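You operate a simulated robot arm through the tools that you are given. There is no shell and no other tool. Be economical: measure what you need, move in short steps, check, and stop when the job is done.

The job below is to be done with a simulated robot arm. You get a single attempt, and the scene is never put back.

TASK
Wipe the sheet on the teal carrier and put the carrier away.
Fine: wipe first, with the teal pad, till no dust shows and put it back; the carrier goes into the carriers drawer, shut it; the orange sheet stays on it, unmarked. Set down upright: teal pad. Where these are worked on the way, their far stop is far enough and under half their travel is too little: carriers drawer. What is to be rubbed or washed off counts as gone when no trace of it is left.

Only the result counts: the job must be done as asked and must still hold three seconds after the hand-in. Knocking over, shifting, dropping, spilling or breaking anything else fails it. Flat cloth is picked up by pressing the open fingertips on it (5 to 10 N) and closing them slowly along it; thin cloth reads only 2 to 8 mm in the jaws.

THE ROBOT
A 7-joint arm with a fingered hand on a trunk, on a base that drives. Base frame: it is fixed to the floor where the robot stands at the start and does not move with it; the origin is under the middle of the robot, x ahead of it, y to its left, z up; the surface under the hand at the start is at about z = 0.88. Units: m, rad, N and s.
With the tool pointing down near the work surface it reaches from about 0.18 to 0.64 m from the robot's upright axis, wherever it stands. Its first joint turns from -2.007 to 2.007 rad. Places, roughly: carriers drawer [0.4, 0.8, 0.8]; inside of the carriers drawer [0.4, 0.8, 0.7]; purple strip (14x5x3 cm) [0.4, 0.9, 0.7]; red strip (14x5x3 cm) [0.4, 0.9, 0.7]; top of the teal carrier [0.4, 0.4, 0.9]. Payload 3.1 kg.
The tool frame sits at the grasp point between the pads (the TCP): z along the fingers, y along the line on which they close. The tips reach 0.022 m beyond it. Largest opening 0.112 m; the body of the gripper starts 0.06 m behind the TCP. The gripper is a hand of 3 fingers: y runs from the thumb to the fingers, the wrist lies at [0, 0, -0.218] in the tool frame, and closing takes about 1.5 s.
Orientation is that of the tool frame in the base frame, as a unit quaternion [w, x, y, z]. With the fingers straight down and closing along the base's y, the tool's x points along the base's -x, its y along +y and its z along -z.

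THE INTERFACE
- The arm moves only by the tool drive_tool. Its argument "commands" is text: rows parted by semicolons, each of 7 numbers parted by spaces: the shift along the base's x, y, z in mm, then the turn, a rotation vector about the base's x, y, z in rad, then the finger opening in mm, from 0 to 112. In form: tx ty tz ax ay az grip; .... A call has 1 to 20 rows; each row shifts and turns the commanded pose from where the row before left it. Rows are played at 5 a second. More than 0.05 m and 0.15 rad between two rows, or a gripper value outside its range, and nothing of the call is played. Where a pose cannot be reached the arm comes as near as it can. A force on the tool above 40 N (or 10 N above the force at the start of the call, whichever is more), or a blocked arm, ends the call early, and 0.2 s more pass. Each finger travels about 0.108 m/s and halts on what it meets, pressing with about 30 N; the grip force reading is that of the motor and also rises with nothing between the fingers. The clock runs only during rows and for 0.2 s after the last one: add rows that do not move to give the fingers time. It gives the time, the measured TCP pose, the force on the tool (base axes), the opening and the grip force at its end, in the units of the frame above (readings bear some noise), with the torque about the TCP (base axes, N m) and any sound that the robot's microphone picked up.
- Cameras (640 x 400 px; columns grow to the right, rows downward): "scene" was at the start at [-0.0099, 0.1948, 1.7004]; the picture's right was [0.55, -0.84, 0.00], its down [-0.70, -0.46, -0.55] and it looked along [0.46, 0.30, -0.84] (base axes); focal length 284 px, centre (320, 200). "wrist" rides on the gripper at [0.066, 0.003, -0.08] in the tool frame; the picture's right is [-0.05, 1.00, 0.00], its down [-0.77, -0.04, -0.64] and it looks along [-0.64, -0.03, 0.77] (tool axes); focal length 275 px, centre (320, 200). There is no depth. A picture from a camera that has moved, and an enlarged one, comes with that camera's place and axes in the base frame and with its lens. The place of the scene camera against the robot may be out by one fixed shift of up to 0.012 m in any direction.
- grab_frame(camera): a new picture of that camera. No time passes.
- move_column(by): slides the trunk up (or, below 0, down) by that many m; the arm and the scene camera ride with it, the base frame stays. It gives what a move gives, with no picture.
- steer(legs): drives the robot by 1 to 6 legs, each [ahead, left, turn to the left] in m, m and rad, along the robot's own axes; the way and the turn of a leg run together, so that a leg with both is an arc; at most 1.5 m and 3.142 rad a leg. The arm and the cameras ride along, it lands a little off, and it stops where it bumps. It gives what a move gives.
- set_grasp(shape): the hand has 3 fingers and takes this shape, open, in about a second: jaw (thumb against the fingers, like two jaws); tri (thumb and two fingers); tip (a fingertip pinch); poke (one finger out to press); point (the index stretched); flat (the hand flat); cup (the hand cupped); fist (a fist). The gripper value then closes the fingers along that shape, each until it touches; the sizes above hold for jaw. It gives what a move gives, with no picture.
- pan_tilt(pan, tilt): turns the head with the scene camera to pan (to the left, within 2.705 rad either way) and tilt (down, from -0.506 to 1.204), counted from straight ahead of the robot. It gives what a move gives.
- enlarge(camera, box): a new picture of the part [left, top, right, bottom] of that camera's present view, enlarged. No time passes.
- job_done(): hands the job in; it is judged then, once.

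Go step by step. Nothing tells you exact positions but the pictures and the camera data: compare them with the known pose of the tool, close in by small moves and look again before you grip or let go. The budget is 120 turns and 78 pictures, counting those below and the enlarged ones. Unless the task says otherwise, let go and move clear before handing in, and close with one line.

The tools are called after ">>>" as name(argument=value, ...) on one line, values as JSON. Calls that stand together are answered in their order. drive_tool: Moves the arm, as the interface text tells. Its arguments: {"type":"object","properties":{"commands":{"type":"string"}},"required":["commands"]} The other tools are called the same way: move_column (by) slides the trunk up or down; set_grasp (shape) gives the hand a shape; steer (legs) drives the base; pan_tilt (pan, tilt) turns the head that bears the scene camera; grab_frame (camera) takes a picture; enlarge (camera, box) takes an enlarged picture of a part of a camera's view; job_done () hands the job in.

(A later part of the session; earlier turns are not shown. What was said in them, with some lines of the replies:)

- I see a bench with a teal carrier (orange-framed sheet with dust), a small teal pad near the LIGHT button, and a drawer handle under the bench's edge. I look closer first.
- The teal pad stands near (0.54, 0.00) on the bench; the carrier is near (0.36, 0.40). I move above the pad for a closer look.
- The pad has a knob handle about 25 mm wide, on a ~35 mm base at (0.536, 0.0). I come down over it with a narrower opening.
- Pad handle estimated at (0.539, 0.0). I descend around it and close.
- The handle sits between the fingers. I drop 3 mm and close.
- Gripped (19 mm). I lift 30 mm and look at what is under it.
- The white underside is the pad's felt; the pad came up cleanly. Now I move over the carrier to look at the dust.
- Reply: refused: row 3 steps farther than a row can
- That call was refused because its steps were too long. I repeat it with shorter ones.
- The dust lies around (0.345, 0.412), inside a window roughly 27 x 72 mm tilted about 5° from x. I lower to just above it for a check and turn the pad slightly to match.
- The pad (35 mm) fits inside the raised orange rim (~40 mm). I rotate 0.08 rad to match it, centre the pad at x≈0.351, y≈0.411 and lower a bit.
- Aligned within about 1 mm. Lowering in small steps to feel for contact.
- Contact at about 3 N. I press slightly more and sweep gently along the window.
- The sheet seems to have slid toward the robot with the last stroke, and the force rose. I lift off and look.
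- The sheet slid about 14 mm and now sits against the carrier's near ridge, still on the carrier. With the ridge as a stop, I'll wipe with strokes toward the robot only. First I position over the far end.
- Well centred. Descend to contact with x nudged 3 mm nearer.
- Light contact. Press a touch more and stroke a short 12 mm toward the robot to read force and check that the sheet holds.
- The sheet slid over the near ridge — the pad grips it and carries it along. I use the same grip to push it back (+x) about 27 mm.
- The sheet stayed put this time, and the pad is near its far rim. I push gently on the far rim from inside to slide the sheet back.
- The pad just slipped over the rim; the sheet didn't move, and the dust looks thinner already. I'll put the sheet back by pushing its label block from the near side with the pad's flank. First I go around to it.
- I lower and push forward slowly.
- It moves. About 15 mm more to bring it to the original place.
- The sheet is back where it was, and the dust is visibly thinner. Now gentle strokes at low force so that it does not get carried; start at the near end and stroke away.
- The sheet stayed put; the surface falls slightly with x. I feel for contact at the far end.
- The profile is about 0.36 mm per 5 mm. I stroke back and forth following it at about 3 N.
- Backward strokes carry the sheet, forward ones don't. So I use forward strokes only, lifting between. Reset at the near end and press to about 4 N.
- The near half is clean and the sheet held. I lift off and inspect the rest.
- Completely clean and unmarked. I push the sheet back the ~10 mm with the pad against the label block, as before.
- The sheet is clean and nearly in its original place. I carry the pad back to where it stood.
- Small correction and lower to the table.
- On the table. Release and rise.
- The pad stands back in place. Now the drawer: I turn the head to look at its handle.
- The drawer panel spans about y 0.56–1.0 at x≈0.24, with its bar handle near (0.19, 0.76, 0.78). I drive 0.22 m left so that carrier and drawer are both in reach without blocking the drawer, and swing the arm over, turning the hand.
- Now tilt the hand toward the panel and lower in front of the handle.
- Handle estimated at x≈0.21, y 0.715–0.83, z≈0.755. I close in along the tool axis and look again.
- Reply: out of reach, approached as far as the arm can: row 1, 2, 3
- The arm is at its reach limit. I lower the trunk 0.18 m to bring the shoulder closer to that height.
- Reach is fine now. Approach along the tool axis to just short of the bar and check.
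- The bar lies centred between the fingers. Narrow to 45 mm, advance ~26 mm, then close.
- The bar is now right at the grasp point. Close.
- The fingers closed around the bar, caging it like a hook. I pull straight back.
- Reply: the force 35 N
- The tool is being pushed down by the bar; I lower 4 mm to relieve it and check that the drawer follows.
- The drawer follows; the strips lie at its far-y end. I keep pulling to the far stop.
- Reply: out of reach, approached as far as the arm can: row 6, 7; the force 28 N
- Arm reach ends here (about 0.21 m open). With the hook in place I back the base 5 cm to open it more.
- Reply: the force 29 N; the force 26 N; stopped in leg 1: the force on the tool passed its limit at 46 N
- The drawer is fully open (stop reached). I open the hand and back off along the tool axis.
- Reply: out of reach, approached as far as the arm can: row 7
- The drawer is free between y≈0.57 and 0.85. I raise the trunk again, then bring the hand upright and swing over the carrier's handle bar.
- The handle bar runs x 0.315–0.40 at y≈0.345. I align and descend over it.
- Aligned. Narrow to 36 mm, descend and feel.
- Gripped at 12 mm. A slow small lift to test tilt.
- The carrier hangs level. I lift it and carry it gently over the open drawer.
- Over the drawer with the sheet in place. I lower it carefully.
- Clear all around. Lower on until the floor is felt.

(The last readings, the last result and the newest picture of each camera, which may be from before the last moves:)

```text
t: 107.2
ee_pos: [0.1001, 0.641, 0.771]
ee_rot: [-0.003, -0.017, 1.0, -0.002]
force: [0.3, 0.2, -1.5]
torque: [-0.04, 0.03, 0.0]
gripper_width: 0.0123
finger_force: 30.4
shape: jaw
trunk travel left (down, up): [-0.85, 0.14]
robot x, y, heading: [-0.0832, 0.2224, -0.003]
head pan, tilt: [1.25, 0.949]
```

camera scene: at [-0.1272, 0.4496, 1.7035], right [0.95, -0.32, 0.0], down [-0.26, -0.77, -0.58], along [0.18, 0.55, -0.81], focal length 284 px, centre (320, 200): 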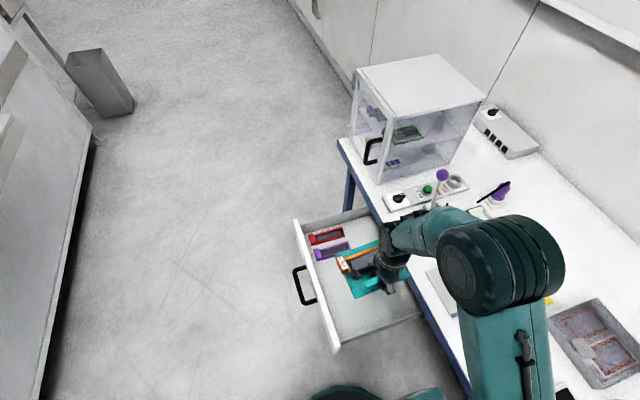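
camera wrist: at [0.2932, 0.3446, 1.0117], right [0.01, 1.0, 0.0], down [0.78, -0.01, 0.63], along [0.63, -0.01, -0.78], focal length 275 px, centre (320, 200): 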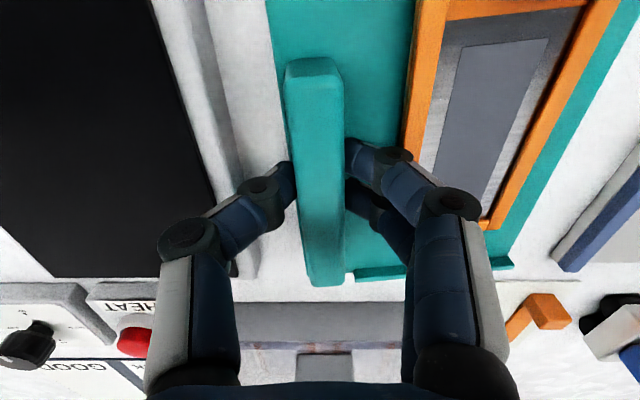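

>>> drive_tool(commands="0 0 -4 0 0 0 8;0 0 -4 0 0 0 8;0 0 -3 0 0 0 8;0 0 0 0 0 0 8")

```text
t: 108.2
ee_pos: [0.1003, 0.6387, 0.761]
ee_rot: [-0.003, -0.018, 1.0, 0.0]
force: [1.7, 0.1, 15.7]
torque: [0.07, 0.03, 0.01]
gripper_width: 0.0127
finger_force: 30.2
shape: jaw
trunk travel left (down, up): [-0.85, 0.14]
robot x, y, heading: [-0.082, 0.2239, -0.001]
head pan, tilt: [1.25, 0.949]
```

On the floor. I ease up 2 mm, open and rise.

>>> drive_tool(commands="0 0 2 0 0 0 8;0 0 1 0 0 0 16;0 0 0 0 0 0 26;0 0 0 0 0 0 34;0 0 0 0 0 0 34;0 0 10 0 0 0 34;0 0 25 0 0 0 34;0 0 40 0 0 0 34;0 0 40 0 0 0 34;0 0 40 0 0 0 34;0 0 40 0 0 0 34;0 0 0 0 0 0 34")

>>> enlarge(camera="scene", box=[280, 200, 440, 350])

```text
t: 110.8
ee_pos: [0.0984, 0.639, 0.9571]
ee_rot: [-0.003, -0.016, 1.0, -0.003]
force: [-0.4, -0.3, -0.4]
torque: [0.01, -0.02, 0.02]
gripper_width: 0.0338
finger_force: 0.2
shape: jaw
trunk travel left (down, up): [-0.85, 0.14]
robot x, y, heading: [-0.0846, 0.2235, 0.002]
head pan, tilt: [1.25, 0.949]
```

```text
2.67 times, centred on (360, 275) of scene
camera zoom: at [-0.1273, 0.4501, 1.7034], right [0.95, -0.32, 0.0], down [-0.26, -0.77, -0.58], along [0.18, 0.55, -0.81], focal length 757 px, centre (213, 0)
```

zoom: 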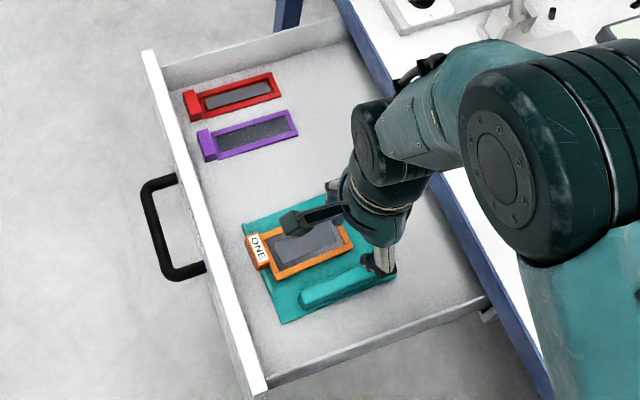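

The carrier lies flat in the drawer with the sheet on it. Now I move the closed hand round to the front of the handle.

>>> drive_tool(commands="-25 8 10 0 0 -0.04 20;-30 12 10 0 0 0 5;-35 15 0 0 0 0 0;-35 15 0 0 0 0 0;-35 15 0 0 0 0 0;-35 15 0 0 0 0 0;-35 15 0 0 0 0 0;-30 10 0 0 0 0 0;0 0 0 0 0 0 0")

>>> grab_frame(camera="scene")

```text
t: 112.8
ee_pos: [-0.1585, 0.7445, 0.9794]
ee_rot: [-0.002, 0.003, 1.0, -0.001]
force: [-0.5, 0.2, 0.2]
torque: [0.02, 0.05, 0.01]
gripper_width: 0.0
finger_force: 30.1
shape: jaw
trunk travel left (down, up): [-0.85, 0.14]
robot x, y, heading: [-0.0811, 0.2189, -0.004]
head pan, tilt: [1.25, 0.949]
```

```text
12 pictures are left
camera scene: at [-0.1265, 0.4492, 1.7035], right [0.95, -0.32, 0.0], down [-0.26, -0.77, -0.58], along [0.18, 0.55, -0.81], focal length 284 px, centre (320, 200)
```

scene: 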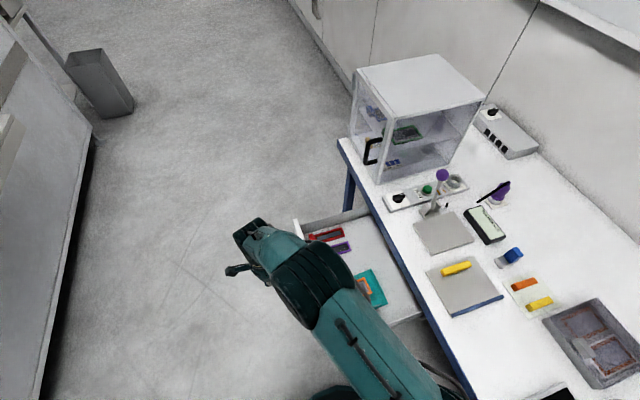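

Lower in front of the bar.

>>> drive_tool(commands="0 4 -40 0 0 0 0;0 4 -40 0 0 0 0;0 4 -40 0 0 0 0;0 3 -40 0 0 0 0;0 0 -40 0 0 0 0;0 0 -8 0 0 0 0;0 0 0 0 0 0 0")

>>> grab_frame(camera="wrist")

```text
t: 114.4
ee_pos: [-0.1559, 0.7387, 0.8009]
ee_rot: [-0.002, 0.004, 1.0, -0.001]
force: [-0.6, -0.1, 0.7]
torque: [-0.03, 0.03, 0.0]
gripper_width: 0.0
finger_force: 29.8
shape: jaw
out of reach, approached as far as the arm can: row 4, 5, 6
trunk travel left (down, up): [-0.85, 0.14]
robot x, y, heading: [-0.0802, 0.2236, -0.004]
head pan, tilt: [1.25, 0.949]
```

```text
11 pictures are left
camera wrist: at [-0.2223, 0.7428, 0.8825], right [0.05, 1.0, 0.0], down [0.77, -0.04, 0.63], along [0.63, -0.04, -0.78], focal length 275 px, centre (320, 200)
```

wrist: 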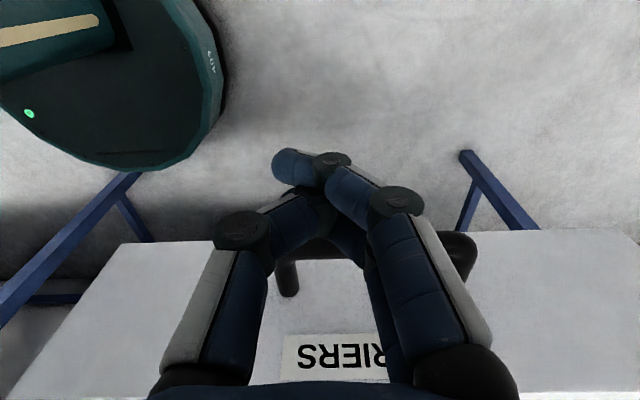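

Out of reach that low; I lower the trunk as before and bring the hand back up to bar height.

>>> move_column(by=-0.18)

>>> drive_tool(commands="0 0 40 0 0 0 0;0 5 40 0 0 0 0;0 5 40 0 0 0 0;0 5 25 0 0 0 0;0 5 0 0 0 0 0;0 0 0 0 0 0 0")

```text
t: 116.4
ee_pos: [-0.1566, 0.7383, 0.6217]
ee_rot: [-0.003, 0.003, 1.0, -0.002]
force: [-0.6, -0.2, -1.2]
torque: [-0.02, -0.02, 0.0]
gripper_width: 0.0
finger_force: 29.8
shape: jaw
trunk travel left (down, up): [-0.67, 0.32]
robot x, y, heading: [-0.0834, 0.2242, -0.001]
head pan, tilt: [1.25, 0.949]
```

```text
t: 117.8
ee_pos: [-0.1575, 0.7604, 0.7665]
ee_rot: [-0.002, 0.003, 1.0, -0.001]
force: [1.1, 0.2, -0.4]
torque: [0.01, -0.01, 0.0]
gripper_width: 0.0001
finger_force: 29.6
shape: jaw
trunk travel left (down, up): [-0.67, 0.32]
robot x, y, heading: [-0.0866, 0.224, -0.002]
head pan, tilt: [1.25, 0.949]
```

In position. Push slowly along +x.

>>> drive_tool(commands="8 0 0 0 0 0 0;8 0 0 0 0 0 0;8 0 0 0 0 0 0;8 0 0 0 0 0 0;8 0 0 0 0 0 0;8 0 0 0 0 0 0;10 0 0 0 0 0 0;10 0 0 0 0 0 0;10 0 0 0 0 0 0;10 0 0 0 0 0 0;10 0 0 0 0 0 0;10 0 0 0 0 0 0;10 0 0 0 0 0 0;10 0 0 0 0 0 0;10 0 0 0 0 0 0;8 0 0 0 0 0 0;5 0 0 0 0 0 0;0 0 0 0 0 0 0")

>>> grab_frame(camera="scene")

```text
t: 121.6
ee_pos: [-0.0064, 0.7592, 0.7656]
ee_rot: [-0.003, 0.002, 1.0, -0.002]
force: [-0.5, -1.2, 0.2]
torque: [-0.01, -0.05, 0.0]
gripper_width: 0.0
finger_force: 30.1
shape: jaw
trunk travel left (down, up): [-0.67, 0.32]
robot x, y, heading: [-0.085, 0.2259, -0.001]
head pan, tilt: [1.25, 0.949]
```

```text
10 pictures are left
camera scene: at [-0.1277, 0.4493, 1.5235], right [0.95, -0.32, 0.0], down [-0.26, -0.77, -0.58], along [0.18, 0.55, -0.81], focal length 284 px, centre (320, 200)
```

scene: 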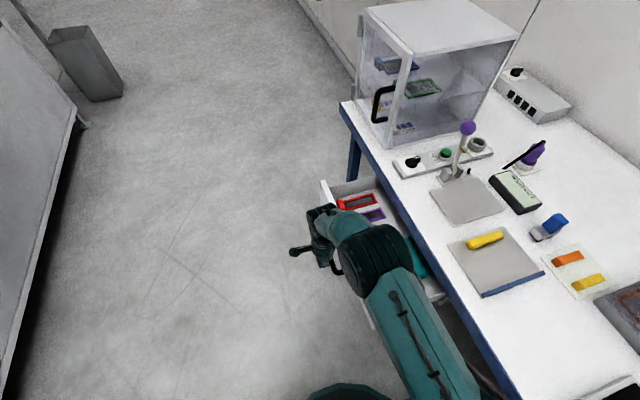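

The drawer is closing. Continue.

>>> drive_tool(commands="8 0 0 0 0 0 0;10 0 0 0 0 0 0;10 0 0 0 0 0 0;10 0 0 0 0 0 0;10 0 0 0 0 0 0;10 0 0 0 0 0 0;10 0 0 0 0 0 0;10 0 0 0 0 0 0;10 0 0 0 0 0 0;10 0 0 0 0 0 0;10 0 0 0 0 0 0;10 0 0 0 0 0 0;10 0 0 0 0 0 0;10 0 0 0 0 0 0;8 0 0 0 0 0 0;8 0 0 0 0 0 0;6 0 0 0 0 0 0;0 0 0 0 0 0 0")

```text
t: 125.4
ee_pos: [0.1552, 0.7592, 0.7671]
ee_rot: [-0.003, 0.002, 1.0, -0.002]
force: [-0.5, 1.2, 0.5]
torque: [-0.02, 0.0, 0.0]
gripper_width: 0.0
finger_force: 30.2
shape: jaw
trunk travel left (down, up): [-0.67, 0.32]
robot x, y, heading: [-0.0846, 0.2227, -0.004]
head pan, tilt: [1.25, 0.949]
```

>>> drive_tool(commands="6 0 0 0 0 0 0;6 0 0 0 0 0 0;5 0 0 0 0 0 0;5 0 0 0 0 0 0;4 0 0 0 0 0 0;4 0 0 0 0 0 0;4 0 0 0 0 0 0;0 0 0 0 0 0 0")

>>> grab_frame(camera="scene")

```text
t: 127.2
ee_pos: [0.1854, 0.7586, 0.767]
ee_rot: [-0.003, 0.003, 1.0, -0.002]
force: [-13.2, -0.2, -0.6]
torque: [0.0, 0.03, 0.03]
gripper_width: 0.0002
finger_force: 29.8
shape: jaw
trunk travel left (down, up): [-0.67, 0.32]
robot x, y, heading: [-0.0799, 0.2243, -0.003]
head pan, tilt: [1.25, 0.949]
```

```text
9 pictures are left
camera scene: at [-0.1303, 0.4494, 1.5234], right [0.95, -0.32, 0.0], down [-0.26, -0.77, -0.58], along [0.19, 0.55, -0.81], focal length 284 px, centre (320, 200)
```

scene: 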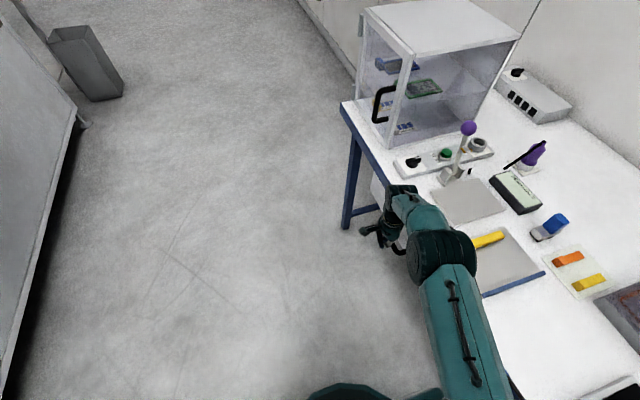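

The stop is felt (13 N). One last small press, then retreat and check.

>>> drive_tool(commands="2 0 0 0 0 0 0;0 0 0 0 0 0 0")

>>> drive_tool(commands="-8 0 0 0 0 0 0;-20 0 0 0 0 0 0;-30 0 0 0 0 0 0;-35 0 0 0 0 0 0;-35 0 0 0 0 0 0;-35 0 0 0 0 0 0;0 0 0 0 0 0 0")

>>> enlarge(camera="scene", box=[300, 120, 500, 320])

```text
t: 127.8
ee_pos: [0.1866, 0.7582, 0.7683]
ee_rot: [-0.002, 0.001, 1.0, -0.004]
force: [-24.6, -1.1, -0.6]
torque: [0.0, 0.03, 0.05]
gripper_width: 0.0
finger_force: 29.8
shape: jaw
trunk travel left (down, up): [-0.67, 0.32]
robot x, y, heading: [-0.0851, 0.2232, -0.001]
head pan, tilt: [1.25, 0.949]
```

```text
t: 129.4
ee_pos: [0.0271, 0.7599, 0.7667]
ee_rot: [-0.003, 0.003, 1.0, -0.001]
force: [0.1, 1.1, -0.9]
torque: [0.0, -0.01, 0.01]
gripper_width: 0.0
finger_force: 30.0
shape: jaw
trunk travel left (down, up): [-0.67, 0.32]
robot x, y, heading: [-0.0856, 0.2215, -0.005]
head pan, tilt: [1.25, 0.949]
```

```text
2.00 times, centred on (400, 220) of scene
camera zoom: at [-0.1269, 0.4493, 1.5235], right [0.95, -0.32, 0.0], down [-0.26, -0.77, -0.58], along [0.18, 0.55, -0.81], focal length 568 px, centre (160, 160)
```

zoom: 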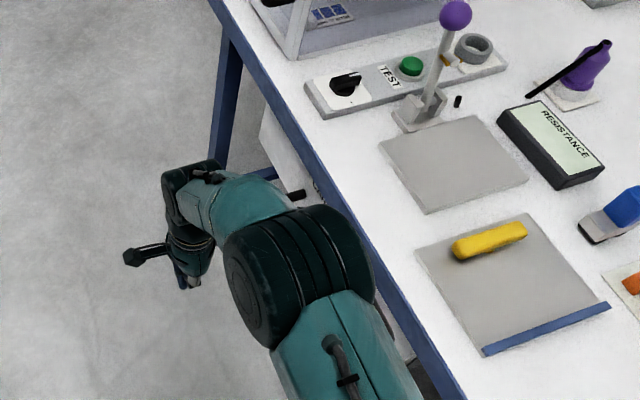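

The drawer is shut: its bar is back at its starting position. The hand is clear, the pad stands in its place and the clean sheet is on the carrier inside, so I hand in.

>>> job_done()

```text
The job is handed in.
```

The sheet is wiped clean with no dust showing and no marks seen. It is still on the teal carrier, which is in the shut carriers drawer, and the teal pad stands upright back in its place.
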